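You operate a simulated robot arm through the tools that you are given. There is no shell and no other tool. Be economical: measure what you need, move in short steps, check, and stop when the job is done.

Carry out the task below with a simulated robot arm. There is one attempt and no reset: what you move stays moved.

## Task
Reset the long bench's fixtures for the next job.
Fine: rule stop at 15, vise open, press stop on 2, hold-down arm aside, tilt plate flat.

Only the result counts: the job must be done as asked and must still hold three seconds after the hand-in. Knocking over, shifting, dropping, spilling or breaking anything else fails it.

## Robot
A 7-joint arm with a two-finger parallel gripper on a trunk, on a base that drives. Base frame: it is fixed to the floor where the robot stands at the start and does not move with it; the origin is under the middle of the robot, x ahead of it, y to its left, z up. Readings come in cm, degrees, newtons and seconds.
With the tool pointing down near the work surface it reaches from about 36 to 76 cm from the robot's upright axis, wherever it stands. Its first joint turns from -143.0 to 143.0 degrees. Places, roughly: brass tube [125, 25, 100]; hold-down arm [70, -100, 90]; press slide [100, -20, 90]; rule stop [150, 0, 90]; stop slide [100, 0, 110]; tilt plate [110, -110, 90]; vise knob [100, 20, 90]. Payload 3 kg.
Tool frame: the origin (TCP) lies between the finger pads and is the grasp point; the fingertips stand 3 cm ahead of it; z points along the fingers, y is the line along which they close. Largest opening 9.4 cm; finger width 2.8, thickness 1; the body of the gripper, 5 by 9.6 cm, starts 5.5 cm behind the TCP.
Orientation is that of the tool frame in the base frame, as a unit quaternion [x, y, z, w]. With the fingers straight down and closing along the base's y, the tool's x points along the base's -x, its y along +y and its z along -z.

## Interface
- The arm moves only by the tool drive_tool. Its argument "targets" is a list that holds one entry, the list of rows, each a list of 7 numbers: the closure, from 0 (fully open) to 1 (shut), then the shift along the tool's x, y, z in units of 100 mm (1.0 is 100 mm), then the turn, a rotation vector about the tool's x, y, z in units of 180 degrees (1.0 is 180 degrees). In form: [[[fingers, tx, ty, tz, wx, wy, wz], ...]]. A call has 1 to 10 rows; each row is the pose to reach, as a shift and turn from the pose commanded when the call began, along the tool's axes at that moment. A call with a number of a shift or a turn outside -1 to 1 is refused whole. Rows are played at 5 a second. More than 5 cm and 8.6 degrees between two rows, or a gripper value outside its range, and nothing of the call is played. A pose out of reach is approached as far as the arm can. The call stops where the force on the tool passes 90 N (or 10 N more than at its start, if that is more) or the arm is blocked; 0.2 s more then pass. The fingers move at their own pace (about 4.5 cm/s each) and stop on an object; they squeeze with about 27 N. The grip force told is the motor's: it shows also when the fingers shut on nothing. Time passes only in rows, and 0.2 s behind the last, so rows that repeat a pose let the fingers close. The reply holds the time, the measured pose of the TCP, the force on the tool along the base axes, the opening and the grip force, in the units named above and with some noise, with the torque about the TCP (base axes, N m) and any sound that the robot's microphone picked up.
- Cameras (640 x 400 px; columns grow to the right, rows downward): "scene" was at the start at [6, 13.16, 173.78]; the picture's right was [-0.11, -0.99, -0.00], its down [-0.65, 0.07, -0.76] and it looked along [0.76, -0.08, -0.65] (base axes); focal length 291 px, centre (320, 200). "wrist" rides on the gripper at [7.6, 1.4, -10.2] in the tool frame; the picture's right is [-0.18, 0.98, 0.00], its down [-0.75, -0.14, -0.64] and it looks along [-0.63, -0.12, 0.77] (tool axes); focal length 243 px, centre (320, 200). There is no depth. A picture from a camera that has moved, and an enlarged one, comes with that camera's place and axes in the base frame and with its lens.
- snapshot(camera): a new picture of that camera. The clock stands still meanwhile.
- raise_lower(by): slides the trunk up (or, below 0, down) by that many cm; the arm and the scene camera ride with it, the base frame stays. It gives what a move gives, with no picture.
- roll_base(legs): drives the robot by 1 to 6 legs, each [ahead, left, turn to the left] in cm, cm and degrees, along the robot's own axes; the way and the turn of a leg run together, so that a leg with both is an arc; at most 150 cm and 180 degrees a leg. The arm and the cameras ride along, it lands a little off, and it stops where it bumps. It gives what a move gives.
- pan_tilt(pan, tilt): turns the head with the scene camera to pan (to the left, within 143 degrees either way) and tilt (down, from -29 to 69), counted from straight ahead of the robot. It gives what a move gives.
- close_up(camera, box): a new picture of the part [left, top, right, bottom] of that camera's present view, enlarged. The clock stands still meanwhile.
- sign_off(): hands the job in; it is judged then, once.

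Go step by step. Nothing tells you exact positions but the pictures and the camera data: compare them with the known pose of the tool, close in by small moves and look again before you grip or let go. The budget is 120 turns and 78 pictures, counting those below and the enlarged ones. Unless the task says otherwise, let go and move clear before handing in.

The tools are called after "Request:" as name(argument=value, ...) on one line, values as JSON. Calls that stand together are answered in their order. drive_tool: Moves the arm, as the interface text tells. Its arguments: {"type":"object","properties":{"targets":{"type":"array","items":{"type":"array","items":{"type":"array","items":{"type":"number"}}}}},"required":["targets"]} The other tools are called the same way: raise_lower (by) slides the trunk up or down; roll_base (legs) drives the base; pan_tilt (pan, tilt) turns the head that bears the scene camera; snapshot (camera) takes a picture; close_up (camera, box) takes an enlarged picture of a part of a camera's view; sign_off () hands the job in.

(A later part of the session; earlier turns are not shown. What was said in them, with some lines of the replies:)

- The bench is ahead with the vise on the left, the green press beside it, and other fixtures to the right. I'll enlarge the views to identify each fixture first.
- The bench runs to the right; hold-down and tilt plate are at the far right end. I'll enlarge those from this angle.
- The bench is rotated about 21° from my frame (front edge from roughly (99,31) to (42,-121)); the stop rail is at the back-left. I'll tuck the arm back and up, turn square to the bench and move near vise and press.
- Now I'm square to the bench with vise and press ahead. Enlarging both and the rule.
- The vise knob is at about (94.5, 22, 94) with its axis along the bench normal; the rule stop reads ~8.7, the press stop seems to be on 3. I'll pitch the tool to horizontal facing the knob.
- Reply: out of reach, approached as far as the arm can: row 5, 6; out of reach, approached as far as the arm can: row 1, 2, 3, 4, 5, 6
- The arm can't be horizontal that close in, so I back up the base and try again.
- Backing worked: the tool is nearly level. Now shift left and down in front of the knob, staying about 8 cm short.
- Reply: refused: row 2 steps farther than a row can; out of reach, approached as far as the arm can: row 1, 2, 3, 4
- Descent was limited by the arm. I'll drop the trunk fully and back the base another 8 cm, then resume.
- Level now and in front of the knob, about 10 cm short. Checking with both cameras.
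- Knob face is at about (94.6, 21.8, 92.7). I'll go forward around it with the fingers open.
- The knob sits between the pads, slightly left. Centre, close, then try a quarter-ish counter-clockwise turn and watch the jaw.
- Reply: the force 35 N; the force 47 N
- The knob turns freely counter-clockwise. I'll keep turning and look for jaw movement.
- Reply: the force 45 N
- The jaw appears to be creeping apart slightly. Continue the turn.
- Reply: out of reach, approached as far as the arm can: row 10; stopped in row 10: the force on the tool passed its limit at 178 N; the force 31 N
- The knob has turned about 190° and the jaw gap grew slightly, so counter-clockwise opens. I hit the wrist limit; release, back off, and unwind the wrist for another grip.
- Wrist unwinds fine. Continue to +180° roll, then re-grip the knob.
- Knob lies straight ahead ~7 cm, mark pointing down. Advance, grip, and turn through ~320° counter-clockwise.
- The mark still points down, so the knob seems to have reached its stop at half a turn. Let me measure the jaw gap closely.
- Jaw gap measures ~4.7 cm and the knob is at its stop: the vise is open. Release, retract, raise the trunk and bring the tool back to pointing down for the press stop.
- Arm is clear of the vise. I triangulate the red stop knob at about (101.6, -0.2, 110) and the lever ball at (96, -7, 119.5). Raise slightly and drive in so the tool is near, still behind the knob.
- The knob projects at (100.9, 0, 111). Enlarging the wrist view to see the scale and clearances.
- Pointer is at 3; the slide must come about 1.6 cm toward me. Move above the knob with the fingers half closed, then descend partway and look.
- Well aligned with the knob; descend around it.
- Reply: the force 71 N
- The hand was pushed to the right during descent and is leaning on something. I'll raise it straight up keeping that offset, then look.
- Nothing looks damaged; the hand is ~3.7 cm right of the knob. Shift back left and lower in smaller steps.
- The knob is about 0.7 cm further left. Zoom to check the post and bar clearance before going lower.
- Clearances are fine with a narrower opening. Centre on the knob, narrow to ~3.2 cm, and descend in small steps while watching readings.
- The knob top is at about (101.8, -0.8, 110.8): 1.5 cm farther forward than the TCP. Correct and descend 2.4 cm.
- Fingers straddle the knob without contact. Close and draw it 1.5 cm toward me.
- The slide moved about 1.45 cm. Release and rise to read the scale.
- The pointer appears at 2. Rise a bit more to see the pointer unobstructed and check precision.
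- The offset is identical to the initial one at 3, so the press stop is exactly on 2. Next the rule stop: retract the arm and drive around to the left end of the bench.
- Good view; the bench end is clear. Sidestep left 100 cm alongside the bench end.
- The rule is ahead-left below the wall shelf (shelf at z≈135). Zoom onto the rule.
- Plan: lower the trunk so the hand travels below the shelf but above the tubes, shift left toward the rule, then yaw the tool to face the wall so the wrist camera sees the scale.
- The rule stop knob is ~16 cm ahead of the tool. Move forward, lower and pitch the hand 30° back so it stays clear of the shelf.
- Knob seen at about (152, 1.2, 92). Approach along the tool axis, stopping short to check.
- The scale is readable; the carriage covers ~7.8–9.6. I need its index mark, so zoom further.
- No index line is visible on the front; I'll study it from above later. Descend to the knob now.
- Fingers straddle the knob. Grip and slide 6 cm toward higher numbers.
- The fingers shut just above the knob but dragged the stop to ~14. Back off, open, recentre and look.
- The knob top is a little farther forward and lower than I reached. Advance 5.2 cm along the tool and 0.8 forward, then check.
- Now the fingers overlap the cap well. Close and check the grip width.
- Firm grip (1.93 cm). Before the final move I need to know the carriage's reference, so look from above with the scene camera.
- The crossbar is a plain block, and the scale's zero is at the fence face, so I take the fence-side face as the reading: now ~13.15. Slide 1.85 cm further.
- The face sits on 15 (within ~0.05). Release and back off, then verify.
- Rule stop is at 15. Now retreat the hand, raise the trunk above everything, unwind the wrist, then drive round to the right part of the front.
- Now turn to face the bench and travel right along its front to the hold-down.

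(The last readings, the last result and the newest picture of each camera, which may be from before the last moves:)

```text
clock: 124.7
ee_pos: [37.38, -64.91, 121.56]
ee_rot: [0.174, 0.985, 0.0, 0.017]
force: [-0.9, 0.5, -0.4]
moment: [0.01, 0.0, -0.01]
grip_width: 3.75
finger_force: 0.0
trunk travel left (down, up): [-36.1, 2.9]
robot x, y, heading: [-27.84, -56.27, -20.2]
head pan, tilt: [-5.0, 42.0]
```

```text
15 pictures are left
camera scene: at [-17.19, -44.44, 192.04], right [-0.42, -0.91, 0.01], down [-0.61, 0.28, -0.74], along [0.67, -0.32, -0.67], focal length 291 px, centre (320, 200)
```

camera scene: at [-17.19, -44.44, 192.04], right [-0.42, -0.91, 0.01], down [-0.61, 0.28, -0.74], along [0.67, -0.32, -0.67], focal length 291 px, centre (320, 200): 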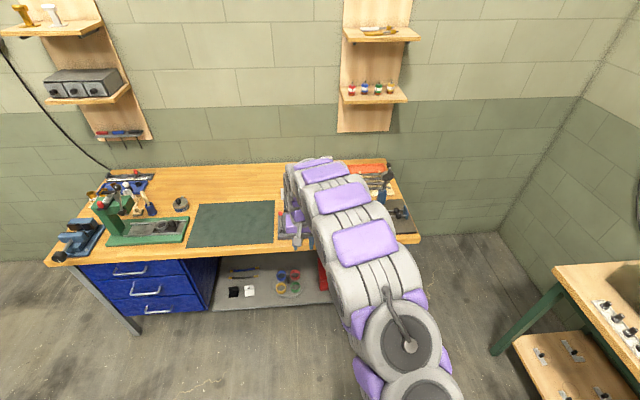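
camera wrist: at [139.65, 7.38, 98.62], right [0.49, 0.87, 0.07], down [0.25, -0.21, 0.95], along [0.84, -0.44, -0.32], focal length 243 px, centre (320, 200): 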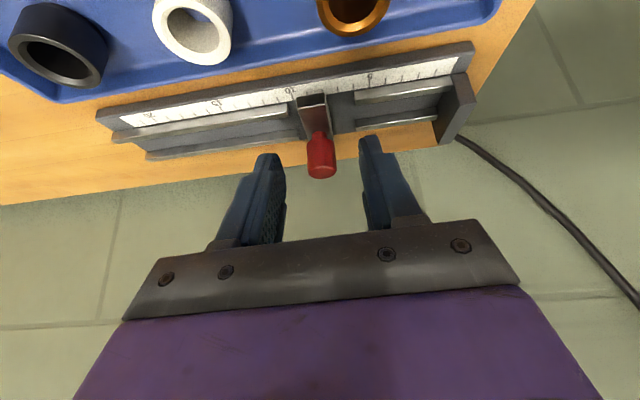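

Few pictures remain (15). From earlier views: hold-down knob ≈ (64.2,-96.8), z 94–97.5, pivot ≈ (70,-98), so the arm lies over the anvil toward the front. Drive in so the hand is just short of it.

Request:
roll_base(legs=[[0, -20, 0], [28, 0, 0]])

Request:
snapshot(camera="wrist")

```text
clock: 127.9
ee_pos: [57.62, -92.33, 121.43]
ee_rot: [0.174, 0.985, -0.004, 0.015]
force: [-0.1, 0.3, -1.1]
moment: [-0.04, -0.04, -0.04]
grip_width: 3.75
finger_force: 0.0
trunk travel left (down, up): [-36.1, 2.9]
robot x, y, heading: [-8.23, -84.72, -20.4]
head pan, tilt: [-5.0, 42.0]
```

```text
14 pictures are left
camera wrist: at [50.49, -88.22, 131.37], right [0.51, 0.86, 0.0], down [0.64, -0.38, 0.67], along [0.57, -0.34, -0.75], focal length 243 px, centre (320, 200)
```

wrist: 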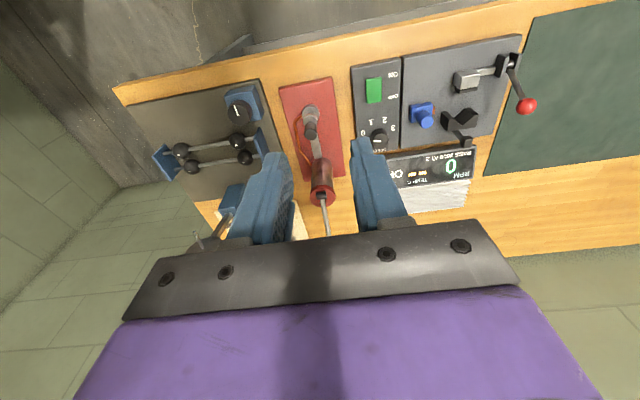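

Request:
close_up(camera="wrist", box=[270, 70, 370, 210])

```text
2.86 times, centred on (320, 140) of wrist
camera zoom: at [50.49, -88.22, 131.37], right [0.51, 0.86, 0.0], down [0.64, -0.38, 0.67], along [0.57, -0.34, -0.75], focal length 693 px, centre (320, 371)
```

zoom: 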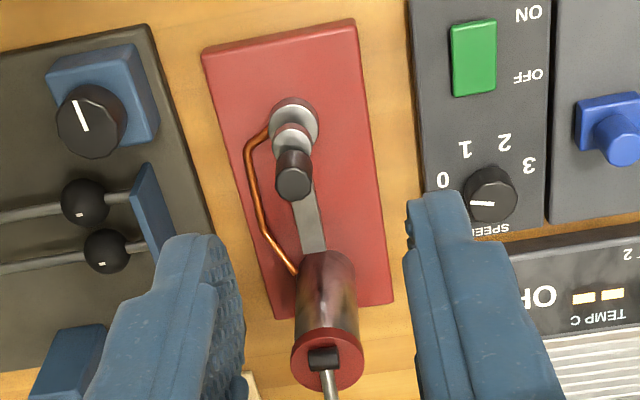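

A copper tube runs along the right of the hold-down arm, so the arm should swing to the left. I'll pitch the hand back 35° (clear of the punch post) and move over the knob with a narrow opening.

Request:
drive_tool(targets=[[[0.71, -0.1, -0.1, 0.2, 0, -0.04, 0], [0.71, -0.2, -0.2, 0.4, 0, -0.08, 0], [0.71, -0.3, -0.32, 0.6, 0, -0.12, 0], [0.71, -0.4, -0.32, 0.8, 0, -0.16, 0], [0.71, -0.4, -0.32, 1, 0, -0.194, 0]]])

Request:
close_up(camera="wrist", box=[240, 20, 400, 180])

```text
clock: 129.1
ee_pos: [59.94, -97.61, 111.69]
ee_rot: [0.166, 0.934, -0.052, 0.313]
force: [-0.9, 0.1, 0.6]
moment: [0.01, 0.0, -0.01]
grip_width: 2.74
finger_force: 0.1
trunk travel left (down, up): [-36.1, 2.9]
robot x, y, heading: [-8.07, -84.35, -20.0]
head pan, tilt: [-5.0, 42.0]
```

```text
2.50 times, centred on (320, 100) of wrist
camera zoom: at [48.89, -92.13, 115.29], right [0.47, 0.87, 0.12], down [0.15, -0.21, 0.96], along [0.87, -0.44, -0.23], focal length 606 px, centre (320, 450)
```

zoom: 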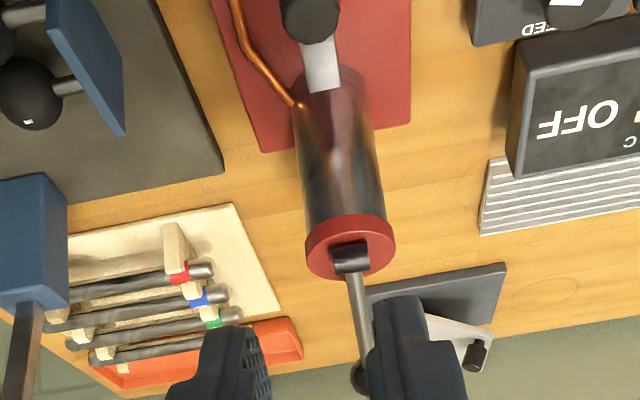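

Knob at (64.2,-98.2), top z≈97. Come to 4.5 cm above grip height and check.

Request:
drive_tool(targets=[[[0.71, 0.1, 0.04, 0.3, 0, 0, 0], [0.71, 0.2, 0.08, 0.6, 0, 0, 0], [0.71, 0.35, 0.08, 0.86, 0, 0, 0], [0.71, 0.35, 0.08, 0.86, 0, 0, 0]]])

Request:
close_up(camera="wrist", box=[240, 40, 400, 200])

```text
clock: 130.1
ee_pos: [62.45, -97.94, 102.99]
ee_rot: [0.167, 0.934, -0.052, 0.312]
force: [-1.0, -0.2, 0.4]
moment: [-0.02, 0.0, 0.01]
grip_width: 2.71
finger_force: 0.0
trunk travel left (down, up): [-36.1, 2.9]
robot x, y, heading: [-8.29, -84.36, -19.9]
head pan, tilt: [-5.0, 42.0]
```

```text
2.50 times, centred on (320, 120) of wrist
camera zoom: at [51.23, -92.45, 106.52], right [0.48, 0.87, 0.12], down [0.15, -0.21, 0.96], along [0.87, -0.44, -0.24], focal length 606 px, centre (320, 400)
```

zoom: 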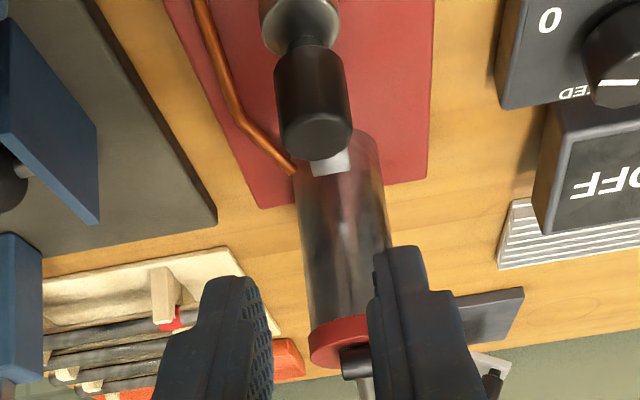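

Top of the knob is ~z 96. Descend vertically 6 cm with a small left shift and grip.

Request:
drive_tool(targets=[[[0.71, 0.12, 0.04, 0.18, 0, 0, 0], [0.71, 0.24, 0.04, 0.36, 0, 0, 0], [0.71, 0.336, 0.04, 0.5, 0, 0, 0], [0.71, 0.336, 0.04, 0.5, 0, 0, 0]]])

Request:
drive_tool(targets=[[[1, 0, 0, 0, 0, 0, 0], [1, 0, 0, 0, 0, 0, 0], [1, 0, 0, 0, 0, 0, 0]]])

```text
clock: 131.1
ee_pos: [62.92, -97.58, 96.6]
ee_rot: [0.166, 0.934, -0.052, 0.312]
force: [-0.4, -0.3, 0.0]
moment: [0.0, 0.01, 0.02]
grip_width: 2.73
finger_force: 0.1
trunk travel left (down, up): [-36.1, 2.9]
robot x, y, heading: [-8.52, -84.1, -20.3]
head pan, tilt: [-5.0, 42.0]
```

```text
clock: 131.9
ee_pos: [62.9, -97.08, 96.94]
ee_rot: [0.165, 0.934, -0.053, 0.313]
force: [-8.0, 5.4, 18.3]
moment: [-0.1, -0.15, 0.29]
grip_width: 0.02
finger_force: 26.7
trunk travel left (down, up): [-36.1, 2.9]
robot x, y, heading: [-8.01, -84.22, -20.5]
head pan, tilt: [-5.0, 42.0]
```

The fingers shut without the knob. Reopen and look.

Request:
drive_tool(targets=[[[0.71, 0, 0, -0.1, 0, 0, 0], [0.71, 0, 0, -0.1, 0, 0, 0], [0.71, 0, 0, -0.1, 0, 0, 0]]])

Request:
close_up(camera="wrist", box=[240, 80, 400, 240])

```text
clock: 132.7
ee_pos: [62.39, -96.92, 97.49]
ee_rot: [0.166, 0.934, -0.053, 0.312]
force: [0.3, -0.5, -0.1]
moment: [0.0, -0.01, 0.02]
grip_width: 2.73
finger_force: 0.0
trunk travel left (down, up): [-36.1, 2.9]
robot x, y, heading: [-8.36, -84.39, -20.1]
head pan, tilt: [-5.0, 42.0]
```

```text
2.50 times, centred on (320, 160) of wrist
camera zoom: at [51.3, -91.52, 101.16], right [0.47, 0.87, 0.11], down [0.15, -0.21, 0.97], along [0.87, -0.44, -0.24], focal length 606 px, centre (320, 300)
```

zoom: 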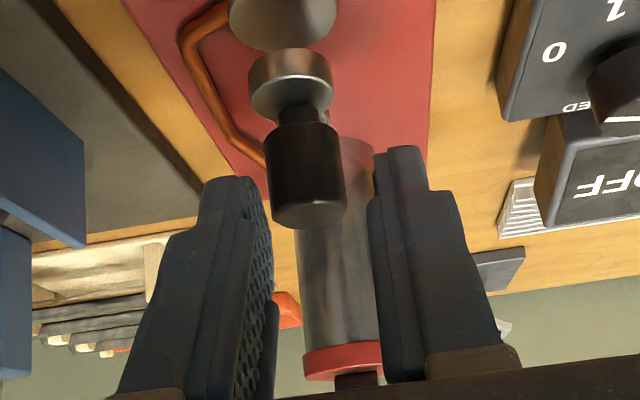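

The knob is farther and lower than estimated: about (66.1,-99.0), top z 94.2; the copper tube lies at z≈89, well below. Correct and re-grip.

Request:
drive_tool(targets=[[[0.63, -0.1, -0.06, 0.08, 0, 0, 0], [0.63, -0.208, -0.06, 0.156, 0, 0, 0], [0.63, -0.14, -0.06, 0.24, 0, 0, 0], [0.63, -0.082, -0.06, 0.324, 0, 0, 0], [0.63, -0.082, -0.06, 0.324, 0, 0, 0]]])

Request:
drive_tool(targets=[[[1, 0, 0, 0, 0, 0, 0], [1, 0, 0, 0, 0, 0, 0], [1, 0, 0, 0, 0, 0, 0]]])

```text
clock: 133.9
ee_pos: [64.63, -98.61, 95.58]
ee_rot: [0.166, 0.934, -0.053, 0.312]
force: [0.5, -0.5, -0.1]
moment: [-0.02, 0.0, -0.03]
grip_width: 3.47
finger_force: 0.0
trunk travel left (down, up): [-36.1, 2.9]
robot x, y, heading: [-8.51, -84.22, -20.3]
head pan, tilt: [-5.0, 42.0]
```

```text
clock: 134.7
ee_pos: [64.62, -98.42, 95.59]
ee_rot: [0.165, 0.934, -0.054, 0.312]
force: [1.3, 1.4, -0.1]
moment: [-0.58, 0.02, 0.07]
grip_width: 2.11
finger_force: 45.3
trunk travel left (down, up): [-36.1, 2.9]
robot x, y, heading: [-8.03, -84.32, -20.3]
head pan, tilt: [-5.0, 42.0]
```

Gripped (2.1 cm). Swing left gently along an arc of ~6.5 cm radius, first 20° to feel the force.

Request:
drive_tool(targets=[[[1, 0, 0.06, 0, 0, 0, 0], [1, -0.01, 0.11, 0.01, 0, 0, 0], [1, -0.02, 0.17, 0.015, 0, 0, 0], [1, -0.03, 0.22, 0.023, 0, 0, 0], [1, -0.03, 0.22, 0.023, 0, 0, 0]]])

```text
clock: 135.9
ee_pos: [65.63, -96.67, 95.47]
ee_rot: [0.166, 0.934, -0.053, 0.311]
force: [-5.5, -4.6, 0.7]
moment: [-0.53, 0.66, -0.49]
grip_width: 2.12
finger_force: 45.0
trunk travel left (down, up): [-36.1, 2.9]
robot x, y, heading: [-8.11, -84.09, -20.4]
head pan, tilt: [-5.0, 42.0]
```

Moves freely. Continue the arc to ~50°.

Request:
drive_tool(targets=[[[1, -0.018, 0.05, 0.014, 0, 0, 0], [1, -0.038, 0.103, 0.029, 0, 0, 0], [1, -0.063, 0.15, 0.048, 0, 0, 0], [1, -0.09, 0.196, 0.068, 0, 0, 0], [1, -0.12, 0.236, 0.09, 0, 0, 0], [1, -0.154, 0.276, 0.116, 0, 0, 0], [1, -0.154, 0.276, 0.116, 0, 0, 0]]])

```text
clock: 137.5
ee_pos: [68.78, -94.77, 95.45]
ee_rot: [0.167, 0.934, -0.054, 0.312]
force: [1.4, -9.5, -4.6]
moment: [-0.74, 0.36, -0.11]
grip_width: 2.1
finger_force: 44.5
trunk travel left (down, up): [-36.1, 2.9]
robot x, y, heading: [-8.32, -84.33, -20.3]
head pan, tilt: [-5.0, 42.0]
```

Good, small forces. Continue to ~88°.

Request:
drive_tool(targets=[[[1, -0.062, 0.039, 0.047, 0, 0, 0], [1, -0.1, 0.065, 0.075, 0, 0, 0], [1, -0.14, 0.085, 0.106, 0, 0, 0], [1, -0.18, 0.1, 0.136, 0, 0, 0], [1, -0.224, 0.112, 0.168, 0, 0, 0], [1, -0.293, 0.122, 0.22, 0, 0, 0], [1, -0.293, 0.122, 0.22, 0, 0, 0]]])

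Request:
close_up(camera="wrist", box=[200, 60, 420, 260])

```text
clock: 139.1
ee_pos: [71.37, -95.06, 95.65]
ee_rot: [0.168, 0.934, -0.053, 0.31]
force: [-81.6, -7.2, -7.8]
moment: [-0.36, 1.25, -0.26]
grip_width: 2.15
finger_force: 44.8
trunk travel left (down, up): [-36.1, 2.9]
robot x, y, heading: [-8.04, -84.26, -20.2]
head pan, tilt: [-5.0, 42.0]
```

```text
2.00 times, centred on (310, 160) of wrist
camera zoom: at [60.26, -89.54, 99.27], right [0.48, 0.87, 0.11], down [0.16, -0.21, 0.96], along [0.86, -0.44, -0.24], focal length 485 px, centre (340, 280)
```

zoom: 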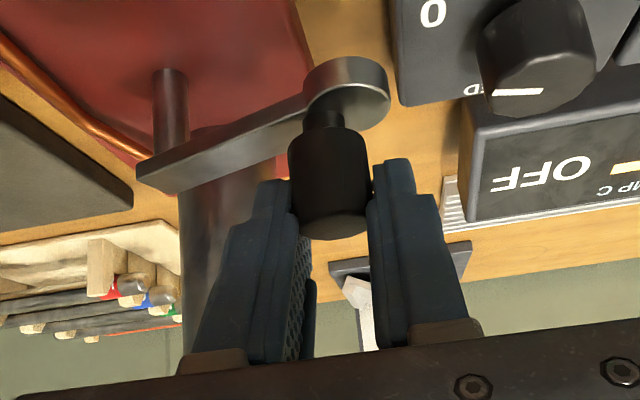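

The arm has swung ~87° to its stop on the left. Relax the push, release and lift off.

Request:
drive_tool(targets=[[[1, 0.05, 0, -0.035, 0, 0, 0], [1, 0.075, -0.02, -0.055, 0, 0, 0], [1, 0.075, -0.02, -0.055, 0, 0, 0]]])

Request:
drive_tool(targets=[[[0.63, 0, 0, 0, 0, 0, 0], [0.63, 0, 0, 0, 0, 0, 0], [0.63, 0, 0, -0.15, 0, 0, 0], [0.63, 0, 0, -0.5, 0, 0, 0], [0.63, 0, 0, -0.9, 0, 0, 0]]])

Request:
drive_tool(targets=[[[0.63, 0, 0, -0.4, 0, 0, 0], [0.63, 0, 0, -0.8, 0, 0, 0], [0.63, -0.1, 0, -1, 0, 0, 0]]])

Request:
close_up(camera="wrist", box=[220, 0, 480, 170])

```text
clock: 139.9
ee_pos: [71.34, -95.13, 95.7]
ee_rot: [0.166, 0.934, -0.052, 0.312]
force: [-43.6, -22.6, -18.4]
moment: [-1.2, -0.33, 0.0]
grip_width: 2.19
finger_force: 45.1
trunk travel left (down, up): [-36.1, 2.9]
robot x, y, heading: [-8.31, -84.25, -20.3]
head pan, tilt: [-5.0, 42.0]
```

```text
clock: 141.1
ee_pos: [66.26, -92.45, 102.75]
ee_rot: [0.162, 0.934, -0.052, 0.313]
force: [-0.9, 0.1, -0.1]
moment: [0.01, 0.01, 0.0]
grip_width: 3.5
finger_force: 0.0
trunk travel left (down, up): [-36.1, 2.9]
robot x, y, heading: [-8.05, -84.38, -20.3]
head pan, tilt: [-5.0, 42.0]
```

```text
clock: 141.9
ee_pos: [61.67, -90.83, 111.32]
ee_rot: [0.166, 0.934, -0.053, 0.312]
force: [-0.3, 0.3, -0.7]
moment: [0.04, 0.0, 0.01]
grip_width: 3.48
finger_force: 0.1
trunk travel left (down, up): [-36.1, 2.9]
robot x, y, heading: [-8.09, -84.23, -20.4]
head pan, tilt: [-5.0, 42.0]
```

```text
2.35 times, centred on (350, 85) of wrist
camera zoom: at [50.49, -85.32, 114.93], right [0.47, 0.87, 0.11], down [0.16, -0.21, 0.97], along [0.87, -0.44, -0.24], focal length 571 px, centre (249, 471)
```

zoom: 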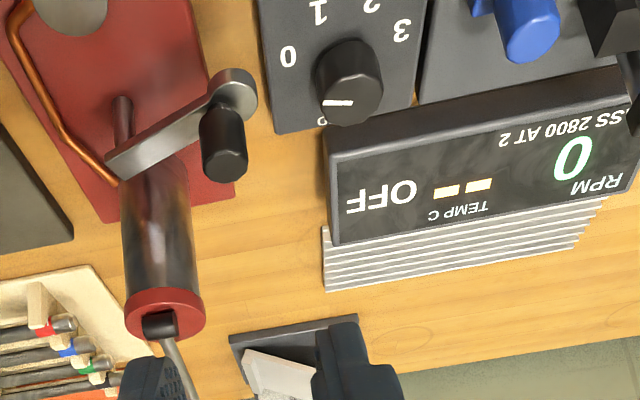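

The hold-down arm is aside and stays there. For the tilt plate (far back, s≈125, depth≈58) I raise the hand over the punch lever and roll the base closer in steps.

Request:
drive_tool(targets=[[[0.9, -0.2, 0, -0.27, 0, 0, 0], [0.9, -0.4, 0, -0.54, 0, 0, 0], [0.9, -0.6, 0, -0.8, 0, 0, 0]]])

Request:
raise_lower(by=2.8)

Request:
roll_base(legs=[[0, 10, 0], [16, 0, 0]])

Request:
snapshot(camera="wrist")

```text
clock: 142.7
ee_pos: [61.3, -91.17, 121.35]
ee_rot: [0.167, 0.934, -0.052, 0.312]
force: [-0.5, -1.1, 0.5]
moment: [0.0, 0.03, 0.01]
grip_width: 0.97
finger_force: 0.0
trunk travel left (down, up): [-36.1, 2.9]
robot x, y, heading: [-8.23, -84.27, -20.3]
head pan, tilt: [-5.0, 42.0]
```

```text
clock: 143.4
ee_pos: [61.47, -90.99, 124.17]
ee_rot: [0.165, 0.934, -0.052, 0.311]
force: [0.3, -1.0, 0.4]
moment: [0.03, -0.04, 0.0]
grip_width: 0.93
finger_force: 0.1
trunk travel left (down, up): [-38.9, 0.1]
robot x, y, heading: [-8.32, -84.32, -20.3]
head pan, tilt: [-5.0, 42.0]
```

```text
clock: 145.6
ee_pos: [78.35, -91.95, 124.69]
ee_rot: [0.171, 0.933, -0.04, 0.315]
force: [1.0, -3.1, -0.1]
moment: [0.17, 0.06, 0.09]
grip_width: 0.96
finger_force: 0.0
trunk travel left (down, up): [-38.9, 0.1]
robot x, y, heading: [10.3, -81.71, -20.3]
head pan, tilt: [-5.0, 42.0]
```

```text
7 pictures are left
camera wrist: at [67.12, -86.51, 128.3], right [0.47, 0.87, 0.14], down [0.14, -0.24, 0.96], along [0.87, -0.44, -0.24], focal length 243 px, centre (320, 200)
```

wrist: 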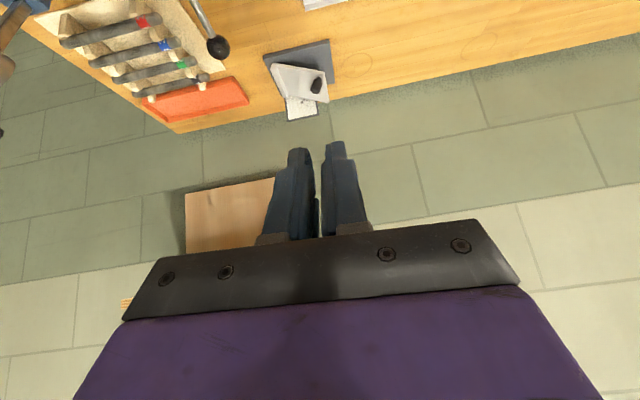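

Plate is visible ahead at about (107,-103.5). Enlarge it to understand the tilt.

Request:
close_up(camera="wrist", box=[250, 30, 350, 130])

```text
4.00 times, centred on (300, 80) of wrist
camera zoom: at [67.12, -86.51, 128.3], right [0.47, 0.87, 0.14], down [0.14, -0.24, 0.96], along [0.87, -0.44, -0.24], focal length 970 px, centre (400, 680)
```

zoom: 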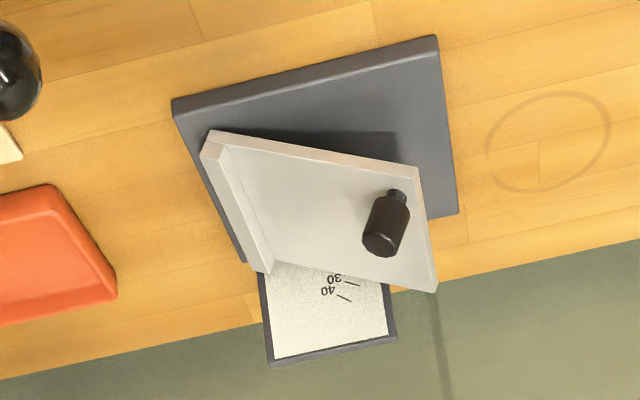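

The plate is hinged on its right edge and raised ~28° on its left, with a protractor card behind. I must push its left side down. Inch the base closer first.

Request:
roll_base(legs=[[5, 0, 0]])

Request:
roll_base(legs=[[4, 0, 0]])

```text
clock: 146.5
ee_pos: [83.18, -93.13, 124.47]
ee_rot: [0.171, 0.933, -0.046, 0.314]
force: [1.1, -2.0, -0.5]
moment: [0.2, 0.02, 0.1]
grip_width: 0.97
finger_force: 0.1
trunk travel left (down, up): [-38.9, 0.1]
robot x, y, heading: [14.53, -84.24, -20.6]
head pan, tilt: [-5.0, 42.0]
```

```text
clock: 147.4
ee_pos: [87.14, -93.77, 124.41]
ee_rot: [0.17, 0.933, -0.052, 0.314]
force: [0.9, -1.9, 0.9]
moment: [0.13, 0.04, 0.08]
grip_width: 0.92
finger_force: 0.0
trunk travel left (down, up): [-38.9, 0.1]
robot x, y, heading: [18.43, -85.23, -20.3]
head pan, tilt: [-5.0, 42.0]
```

No bump. Now extend the arm forward and down toward the raised side of the plate.

Request:
drive_tool(targets=[[[1, -0.14, -0.04, 0.23, 0, 0, 0], [1, -0.28, -0.08, 0.46, 0, 0, 0], [1, -0.42, -0.12, 0.69, 0, 0, 0], [1, -0.56, -0.15, 0.92, 0, 0, 0], [1, -0.56, -0.15, 0.92, 0, 0, 0]]])

Request:
drive_tool(targets=[[[1, 0, 0, 0.3, 0, 0, 0], [1, 0, 0, 0.6, 0, 0, 0], [1, 0, 0, 0.9, 0, 0, 0], [1, 0, 0, 0.9, 0, 0, 0]]])

Request:
snapshot(camera="wrist")

```text
clock: 148.6
ee_pos: [97.65, -94.05, 120.11]
ee_rot: [0.163, 0.933, -0.067, 0.313]
force: [-0.7, 2.0, -0.1]
moment: [-0.12, -0.03, -0.04]
grip_width: 0.0
finger_force: 26.6
trunk travel left (down, up): [-38.9, 0.1]
robot x, y, heading: [18.32, -84.9, -20.4]
head pan, tilt: [-5.0, 42.0]
```

```text
clock: 149.6
ee_pos: [101.94, -97.09, 112.85]
ee_rot: [0.166, 0.933, -0.065, 0.312]
force: [-0.4, 0.9, 0.3]
moment: [-0.07, -0.01, -0.02]
grip_width: 0.0
finger_force: 27.3
trunk travel left (down, up): [-38.9, 0.1]
robot x, y, heading: [18.13, -85.0, -20.1]
head pan, tilt: [-5.0, 42.0]
```

```text
5 pictures are left
camera wrist: at [91.05, -91.37, 116.34], right [0.48, 0.87, 0.1], down [0.15, -0.19, 0.97], along [0.86, -0.45, -0.23], focal length 243 px, centre (320, 200)
```

wrist: 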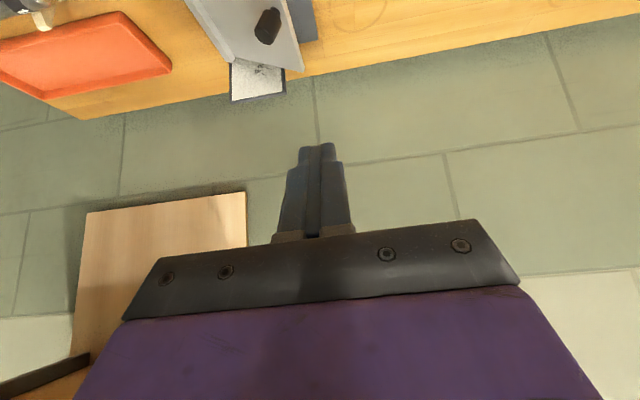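

Knob top is at ~(105.1,-102.8,96) and the raised edge runs (104,-100.3)→(113,-103.6). I'll bring the closed fingertips above the plate at (108.7,-103.9), behind the knob.

Request:
drive_tool(targets=[[[1, 0.06, -0.12, 0.25, 0, 0, 0], [1, 0.12, -0.24, 0.5, 0, 0, 0], [1, 0.18, -0.37, 0.75, 0, 0, 0], [1, 0.24, -0.37, 1, 0, 0, 0], [1, 0.24, -0.37, 1, 0, 0, 0]]])

Request:
drive_tool(targets=[[[1, 0, 0, 0.2, 0, 0, 0], [1, 0, 0, 0.38, 0, 0, 0], [1, 0, 0, 0.38, 0, 0, 0]]])

Request:
snapshot(camera="wrist")

```text
clock: 150.8
ee_pos: [103.01, -104.7, 104.16]
ee_rot: [0.17, 0.932, -0.056, 0.315]
force: [0.3, -1.7, 0.9]
moment: [0.06, 0.09, 0.06]
grip_width: 0.01
finger_force: 27.4
out of reach, approached as far as the arm can: row 4, 5
trunk travel left (down, up): [-38.9, 0.1]
robot x, y, heading: [18.0, -85.37, -20.3]
head pan, tilt: [-5.0, 42.0]
```

```text
clock: 151.6
ee_pos: [102.55, -104.19, 102.4]
ee_rot: [0.169, 0.933, -0.058, 0.313]
force: [-0.8, -0.4, 0.6]
moment: [0.04, 0.02, -0.01]
grip_width: 0.0
finger_force: 26.4
out of reach, approached as far as the arm can: row 1, 2, 3
trunk travel left (down, up): [-38.9, 0.1]
robot x, y, heading: [18.29, -85.58, -20.3]
head pan, tilt: [-5.0, 42.0]
```

```text
4 pictures are left
camera wrist: at [91.55, -98.56, 105.88], right [0.48, 0.87, 0.11], down [0.15, -0.2, 0.97], along [0.86, -0.45, -0.23], focal length 243 px, centre (320, 200)
```

wrist: 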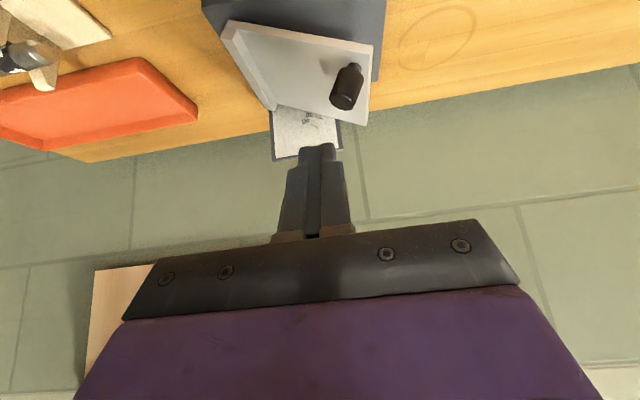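

The arm is at its limit. Lower the shoulder (trunk) while keeping the hand height, and inch the base 3 cm closer.

Request:
drive_tool(targets=[[[1, -0.2, 0.1, -0.3, 0, 0, 0], [1, -0.45, 0.2, -0.6, 0, 0, 0], [1, -0.6, 0.25, -0.8, 0, 0, 0], [1, -0.6, 0.25, -0.8, 0, 0, 0]]])

Request:
raise_lower(by=-10)

Request:
roll_base(legs=[[3, 0, 0]])

```text
clock: 152.6
ee_pos: [103.66, -101.69, 112.25]
ee_rot: [0.169, 0.933, -0.059, 0.313]
force: [-0.4, 0.1, 0.9]
moment: [0.01, -0.01, 0.04]
grip_width: 0.0
finger_force: 27.0
trunk travel left (down, up): [-38.9, 0.1]
robot x, y, heading: [17.98, -85.63, -19.9]
head pan, tilt: [-5.0, 42.0]
```

```text
clock: 153.9
ee_pos: [103.96, -100.66, 102.24]
ee_rot: [0.167, 0.933, -0.062, 0.312]
force: [-0.2, -0.2, -0.8]
moment: [-0.02, -0.02, 0.0]
grip_width: 0.0
finger_force: 26.7
trunk travel left (down, up): [-28.9, 10.1]
robot x, y, heading: [18.49, -85.1, -20.3]
head pan, tilt: [-5.0, 42.0]
```

```text
clock: 154.7
ee_pos: [106.78, -101.83, 101.99]
ee_rot: [0.167, 0.933, -0.062, 0.312]
force: [0.9, -0.2, -1.7]
moment: [0.02, -0.03, 0.01]
grip_width: 0.0
finger_force: 27.0
trunk travel left (down, up): [-28.9, 10.1]
robot x, y, heading: [21.25, -86.38, -20.1]
head pan, tilt: [-5.0, 42.0]
```

Tip is now just above the plate behind the knob. Shift slightly right and descend to contact, watching the force.

Request:
drive_tool(targets=[[[1, -0.04, -0.12, 0.03, 0, 0, 0], [1, 0.08, -0.12, 0.19, 0, 0, 0], [1, 0.2, -0.12, 0.35, 0, 0, 0], [1, 0.23, -0.12, 0.39, 0, 0, 0]]])

Request:
drive_tool(targets=[[[1, 0.03, 0, 0.04, 0, 0, 0], [1, 0.06, 0, 0.08, 0, 0, 0], [1, 0.06, 0, 0.08, 0, 0, 0]]])

```text
clock: 155.7
ee_pos: [106.62, -102.92, 97.63]
ee_rot: [0.165, 0.933, -0.061, 0.314]
force: [2.9, 2.0, 2.9]
moment: [-0.11, 0.27, -0.15]
grip_width: 0.01
finger_force: 26.5
trunk travel left (down, up): [-28.9, 10.1]
robot x, y, heading: [20.78, -86.39, -20.0]
head pan, tilt: [-5.0, 42.0]
```

```text
clock: 156.5
ee_pos: [106.43, -103.45, 96.75]
ee_rot: [0.167, 0.933, -0.06, 0.313]
force: [0.2, 0.0, 0.3]
moment: [0.0, 0.04, 0.01]
grip_width: 0.03
finger_force: 26.7
trunk travel left (down, up): [-28.9, 10.1]
robot x, y, heading: [21.29, -86.63, -20.0]
head pan, tilt: [-5.0, 42.0]
```

Light contact around tip z 95; the plate seems to yield easily. Continue down.

Request:
drive_tool(targets=[[[1, 0.03, 0, 0.04, 0, 0, 0], [1, 0.06, 0, 0.08, 0, 0, 0], [1, 0.09, 0, 0.12, 0, 0, 0], [1, 0.12, 0, 0.16, 0, 0, 0], [1, 0.12, 0, 0.16, 0, 0, 0]]])

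Request:
snapshot(camera="wrist")

```text
clock: 157.7
ee_pos: [106.52, -103.18, 94.79]
ee_rot: [0.167, 0.933, -0.061, 0.313]
force: [-0.1, -1.0, 0.0]
moment: [-0.02, -0.03, -0.03]
grip_width: 0.0
finger_force: 27.0
trunk travel left (down, up): [-28.9, 10.1]
robot x, y, heading: [20.92, -85.77, -20.1]
head pan, tilt: [-5.0, 42.0]
```

```text
3 pictures are left
camera wrist: at [95.47, -97.52, 98.23], right [0.48, 0.87, 0.1], down [0.15, -0.2, 0.97], along [0.86, -0.45, -0.23], focal length 243 px, centre (320, 200)
```

wrist: 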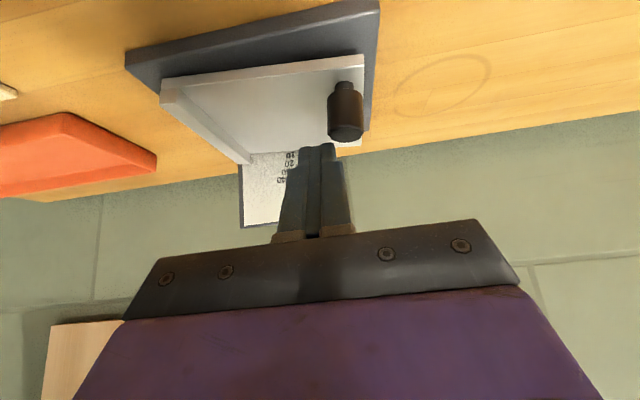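

The plate follows and is nearly flat (~10° left). Keep pressing until it seats.

Request:
drive_tool(targets=[[[1, 0.03, 0, 0.04, 0, 0, 0], [1, 0.06, 0, 0.08, 0, 0, 0], [1, 0.075, 0, 0.1, 0, 0, 0], [1, 0.075, 0, 0.1, 0, 0, 0]]])

Request:
drive_tool(targets=[[[1, 0.015, 0, 0.02, 0, 0, 0], [1, 0.03, 0, 0.04, 0, 0, 0], [1, 0.03, 0, 0.04, 0, 0, 0]]])

```text
clock: 158.7
ee_pos: [106.51, -103.09, 93.63]
ee_rot: [0.167, 0.933, -0.061, 0.313]
force: [-0.3, 0.1, -0.9]
moment: [0.01, 0.03, -0.01]
grip_width: 0.02
finger_force: 27.4
trunk travel left (down, up): [-28.9, 10.1]
robot x, y, heading: [21.18, -86.36, -20.5]
head pan, tilt: [-5.0, 42.0]
```

```text
clock: 159.5
ee_pos: [106.33, -103.14, 93.3]
ee_rot: [0.167, 0.933, -0.06, 0.314]
force: [0.6, -0.5, 0.9]
moment: [0.01, -0.02, 0.02]
grip_width: 0.0
finger_force: 26.5
trunk travel left (down, up): [-28.9, 10.1]
robot x, y, heading: [21.07, -86.26, -20.3]
head pan, tilt: [-5.0, 42.0]
```

Request:
drive_tool(targets=[[[1, 0.03, 0, 0.04, 0, 0, 0], [1, 0.03, 0, 0.04, 0, 0, 0]]])

Request:
drive_tool(targets=[[[1, 0.03, 0, 0.04, 0, 0, 0], [1, 0.03, 0, 0.04, 0, 0, 0]]])

Request:
drive_tool(targets=[[[1, 0.03, 0, 0.04, 0, 0, 0], [1, 0.03, 0, 0.04, 0, 0, 0]]])

```text
clock: 160.1
ee_pos: [106.22, -103.08, 92.82]
ee_rot: [0.167, 0.933, -0.061, 0.314]
force: [0.3, 0.3, -0.1]
moment: [-0.06, -0.01, -0.01]
grip_width: 0.01
finger_force: 27.0
out of reach, approached as far as the arm can: row 1, 2
trunk travel left (down, up): [-28.9, 10.1]
robot x, y, heading: [21.06, -86.48, -20.3]
head pan, tilt: [-5.0, 42.0]
```

```text
clock: 160.7
ee_pos: [105.98, -103.07, 92.37]
ee_rot: [0.167, 0.933, -0.06, 0.314]
force: [0.4, -0.4, 0.1]
moment: [-0.01, 0.01, -0.03]
grip_width: 0.03
finger_force: 27.1
trunk travel left (down, up): [-28.9, 10.1]
robot x, y, heading: [20.9, -86.45, -20.3]
head pan, tilt: [-5.0, 42.0]
```

```text
clock: 161.3
ee_pos: [105.76, -103.08, 91.97]
ee_rot: [0.167, 0.933, -0.061, 0.314]
force: [1.0, -0.7, 0.1]
moment: [0.02, 0.01, -0.02]
grip_width: 0.0
finger_force: 27.3
out of reach, approached as far as the arm can: row 1, 2
trunk travel left (down, up): [-28.9, 10.1]
robot x, y, heading: [20.98, -86.58, -20.2]
head pan, tilt: [-5.0, 42.0]
```

Reach limit again, still no resistance. Check with a picture.

Request:
close_up(camera="wrist", box=[120, 0, 420, 260])

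```text
1.54 times, centred on (270, 130) of wrist
camera zoom: at [94.74, -97.43, 95.39], right [0.48, 0.87, 0.1], down [0.15, -0.2, 0.97], along [0.86, -0.45, -0.23], focal length 373 px, centre (397, 308)
```

zoom: 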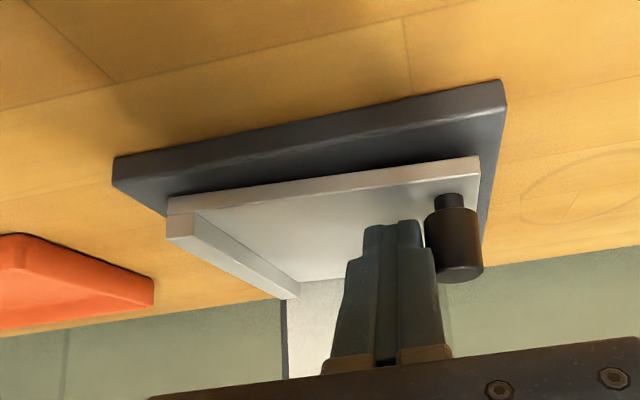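

About 5° remain. Use the trunk for the last straight-down push.

Request:
raise_lower(by=-0.6)

Request:
raise_lower(by=-0.5)

```text
clock: 161.9
ee_pos: [105.86, -103.0, 91.33]
ee_rot: [0.167, 0.932, -0.061, 0.314]
force: [0.8, 0.3, 1.5]
moment: [0.03, -0.03, -0.02]
grip_width: 0.0
finger_force: 27.1
trunk travel left (down, up): [-28.3, 10.7]
robot x, y, heading: [21.03, -86.34, -20.1]
head pan, tilt: [-5.0, 42.0]
```

```text
clock: 162.4
ee_pos: [105.81, -102.96, 91.25]
ee_rot: [0.167, 0.931, -0.062, 0.318]
force: [3.2, 1.7, 26.6]
moment: [-0.05, -0.27, -0.27]
grip_width: 0.01
finger_force: 27.1
trunk travel left (down, up): [-27.8, 11.2]
robot x, y, heading: [20.65, -86.13, -20.6]
head pan, tilt: [-5.0, 42.0]
```

Firm seating: 27 N with no further motion. One more slight press, then lift off and check.

Request:
raise_lower(by=-0.3)

Request:
raise_lower(by=10)

Request:
close_up(camera="wrist", box=[170, 0, 420, 180])

```text
clock: 162.9
ee_pos: [105.75, -103.06, 91.26]
ee_rot: [0.167, 0.93, -0.061, 0.321]
force: [15.1, -1.1, 46.0]
moment: [-0.23, -0.8, -0.02]
grip_width: 0.0
finger_force: 26.5
trunk travel left (down, up): [-27.5, 11.5]
robot x, y, heading: [21.1, -86.22, -20.3]
head pan, tilt: [-5.0, 42.0]
```

```text
clock: 164.3
ee_pos: [105.87, -103.05, 100.41]
ee_rot: [0.167, 0.933, -0.061, 0.313]
force: [0.0, 0.2, 0.3]
moment: [-0.01, -0.01, -0.02]
grip_width: 0.0
finger_force: 27.3
trunk travel left (down, up): [-37.5, 1.5]
robot x, y, heading: [20.99, -86.81, -20.3]
head pan, tilt: [-5.0, 42.0]
```

```text
2.22 times, centred on (295, 90) of wrist
camera zoom: at [94.75, -97.44, 103.93], right [0.48, 0.87, 0.1], down [0.15, -0.2, 0.97], along [0.86, -0.45, -0.23], focal length 539 px, centre (376, 444)
```

zoom: 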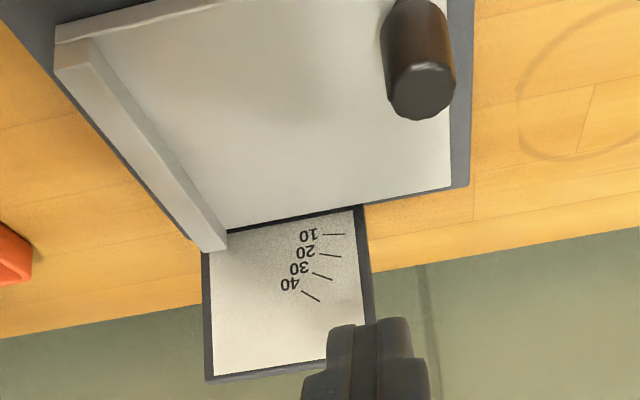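

The plate is flat (edge parallel to the base, below the 10 mark). Lift the hand up and back off clear of the bench.

Request:
drive_tool(targets=[[[1, -0.2, 0, -0.27, 0, 0, 0], [1, -0.4, 0, -0.54, 0, 0, 0], [1, -0.6, 0, -0.8, 0, 0, 0]]])

Request:
drive_tool(targets=[[[1, -0.2, 0, -0.3, 0, 0, 0], [1, -0.3, 0, -0.6, 0, 0, 0], [1, -0.4, 0, -0.9, 0, 0, 0], [1, -0.4, 0, -0.9, 0, 0, 0]]])

```text
clock: 165.1
ee_pos: [105.75, -102.79, 110.52]
ee_rot: [0.167, 0.933, -0.06, 0.314]
force: [-0.1, 0.0, 0.2]
moment: [0.03, 0.04, 0.02]
grip_width: 0.03
finger_force: 27.0
trunk travel left (down, up): [-37.5, 1.5]
robot x, y, heading: [21.22, -86.45, -20.1]
head pan, tilt: [-5.0, 42.0]
```

```text
clock: 166.1
ee_pos: [103.58, -102.15, 119.95]
ee_rot: [0.167, 0.933, -0.06, 0.314]
force: [-0.5, 0.0, -1.1]
moment: [0.0, -0.01, -0.02]
grip_width: 0.0
finger_force: 27.0
trunk travel left (down, up): [-37.5, 1.5]
robot x, y, heading: [20.8, -86.38, -20.2]
head pan, tilt: [-5.0, 42.0]
```

Request:
roll_base(legs=[[-55, 0, 0]])

Request:
pan_tilt(pan=12, tilt=40)

Request:
snapshot(camera="scene")

```text
clock: 169.2
ee_pos: [51.49, -82.68, 120.2]
ee_rot: [0.165, 0.933, -0.061, 0.314]
force: [-0.5, 0.1, 1.0]
moment: [-0.01, -0.04, 0.02]
grip_width: 0.0
finger_force: 27.3
trunk travel left (down, up): [-37.5, 1.5]
robot x, y, heading: [-30.93, -67.42, -20.4]
head pan, tilt: [-5.0, 42.0]
```

```text
clock: 170.0
ee_pos: [51.48, -82.57, 120.34]
ee_rot: [0.165, 0.933, -0.061, 0.316]
force: [-0.5, -0.3, -0.3]
moment: [0.01, -0.05, -0.02]
grip_width: 0.0
finger_force: 27.6
trunk travel left (down, up): [-37.5, 1.5]
robot x, y, heading: [-30.57, -67.03, -20.2]
head pan, tilt: [12.0, 40.0]
```

```text
0 pictures are left
camera scene: at [-19.67, -54.26, 193.81], right [-0.14, -0.99, 0.0], down [-0.64, 0.09, -0.76], along [0.76, -0.11, -0.65], focal length 291 px, centre (320, 200)
```

scene: 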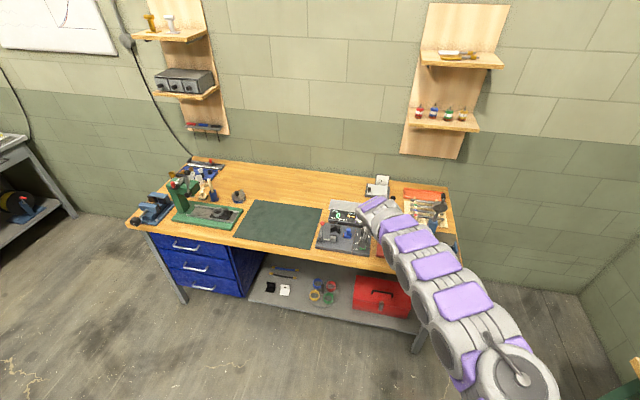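

All five fixtures are set and everything else looks undisturbed, with the arm clear of the bench. I'm handing in.

Request:
sign_off()

```text
The job is handed in.
```

The job is handed in: all five fixtures on the long bench are reset, and the hand is clear of the bench. I read the settings from the camera pictures and the forces at the tool.

- **Rule stop:** it stands at 15. The block has no index mark, so I set the face nearest the fence on the 15 line, because the scale's zero is at the fence. If it should be read at the middle of the block, it stands at about 15.9.
- **Vise:** open to its stop, with a jaw gap of about 4.7 cm.
- **Press stop:** on 2. One descent landed on or beside its knob at about 59 N before I realigned. The slide had not moved, and I saw no damage.
- **Hold-down arm:** swung about 87° to its left stop, on the side away from the copper tube.
- **Tilt plate:** flat and seated, its edge parallel to the base.

The final wide picture showed nothing else on the bench knocked over or shifted.
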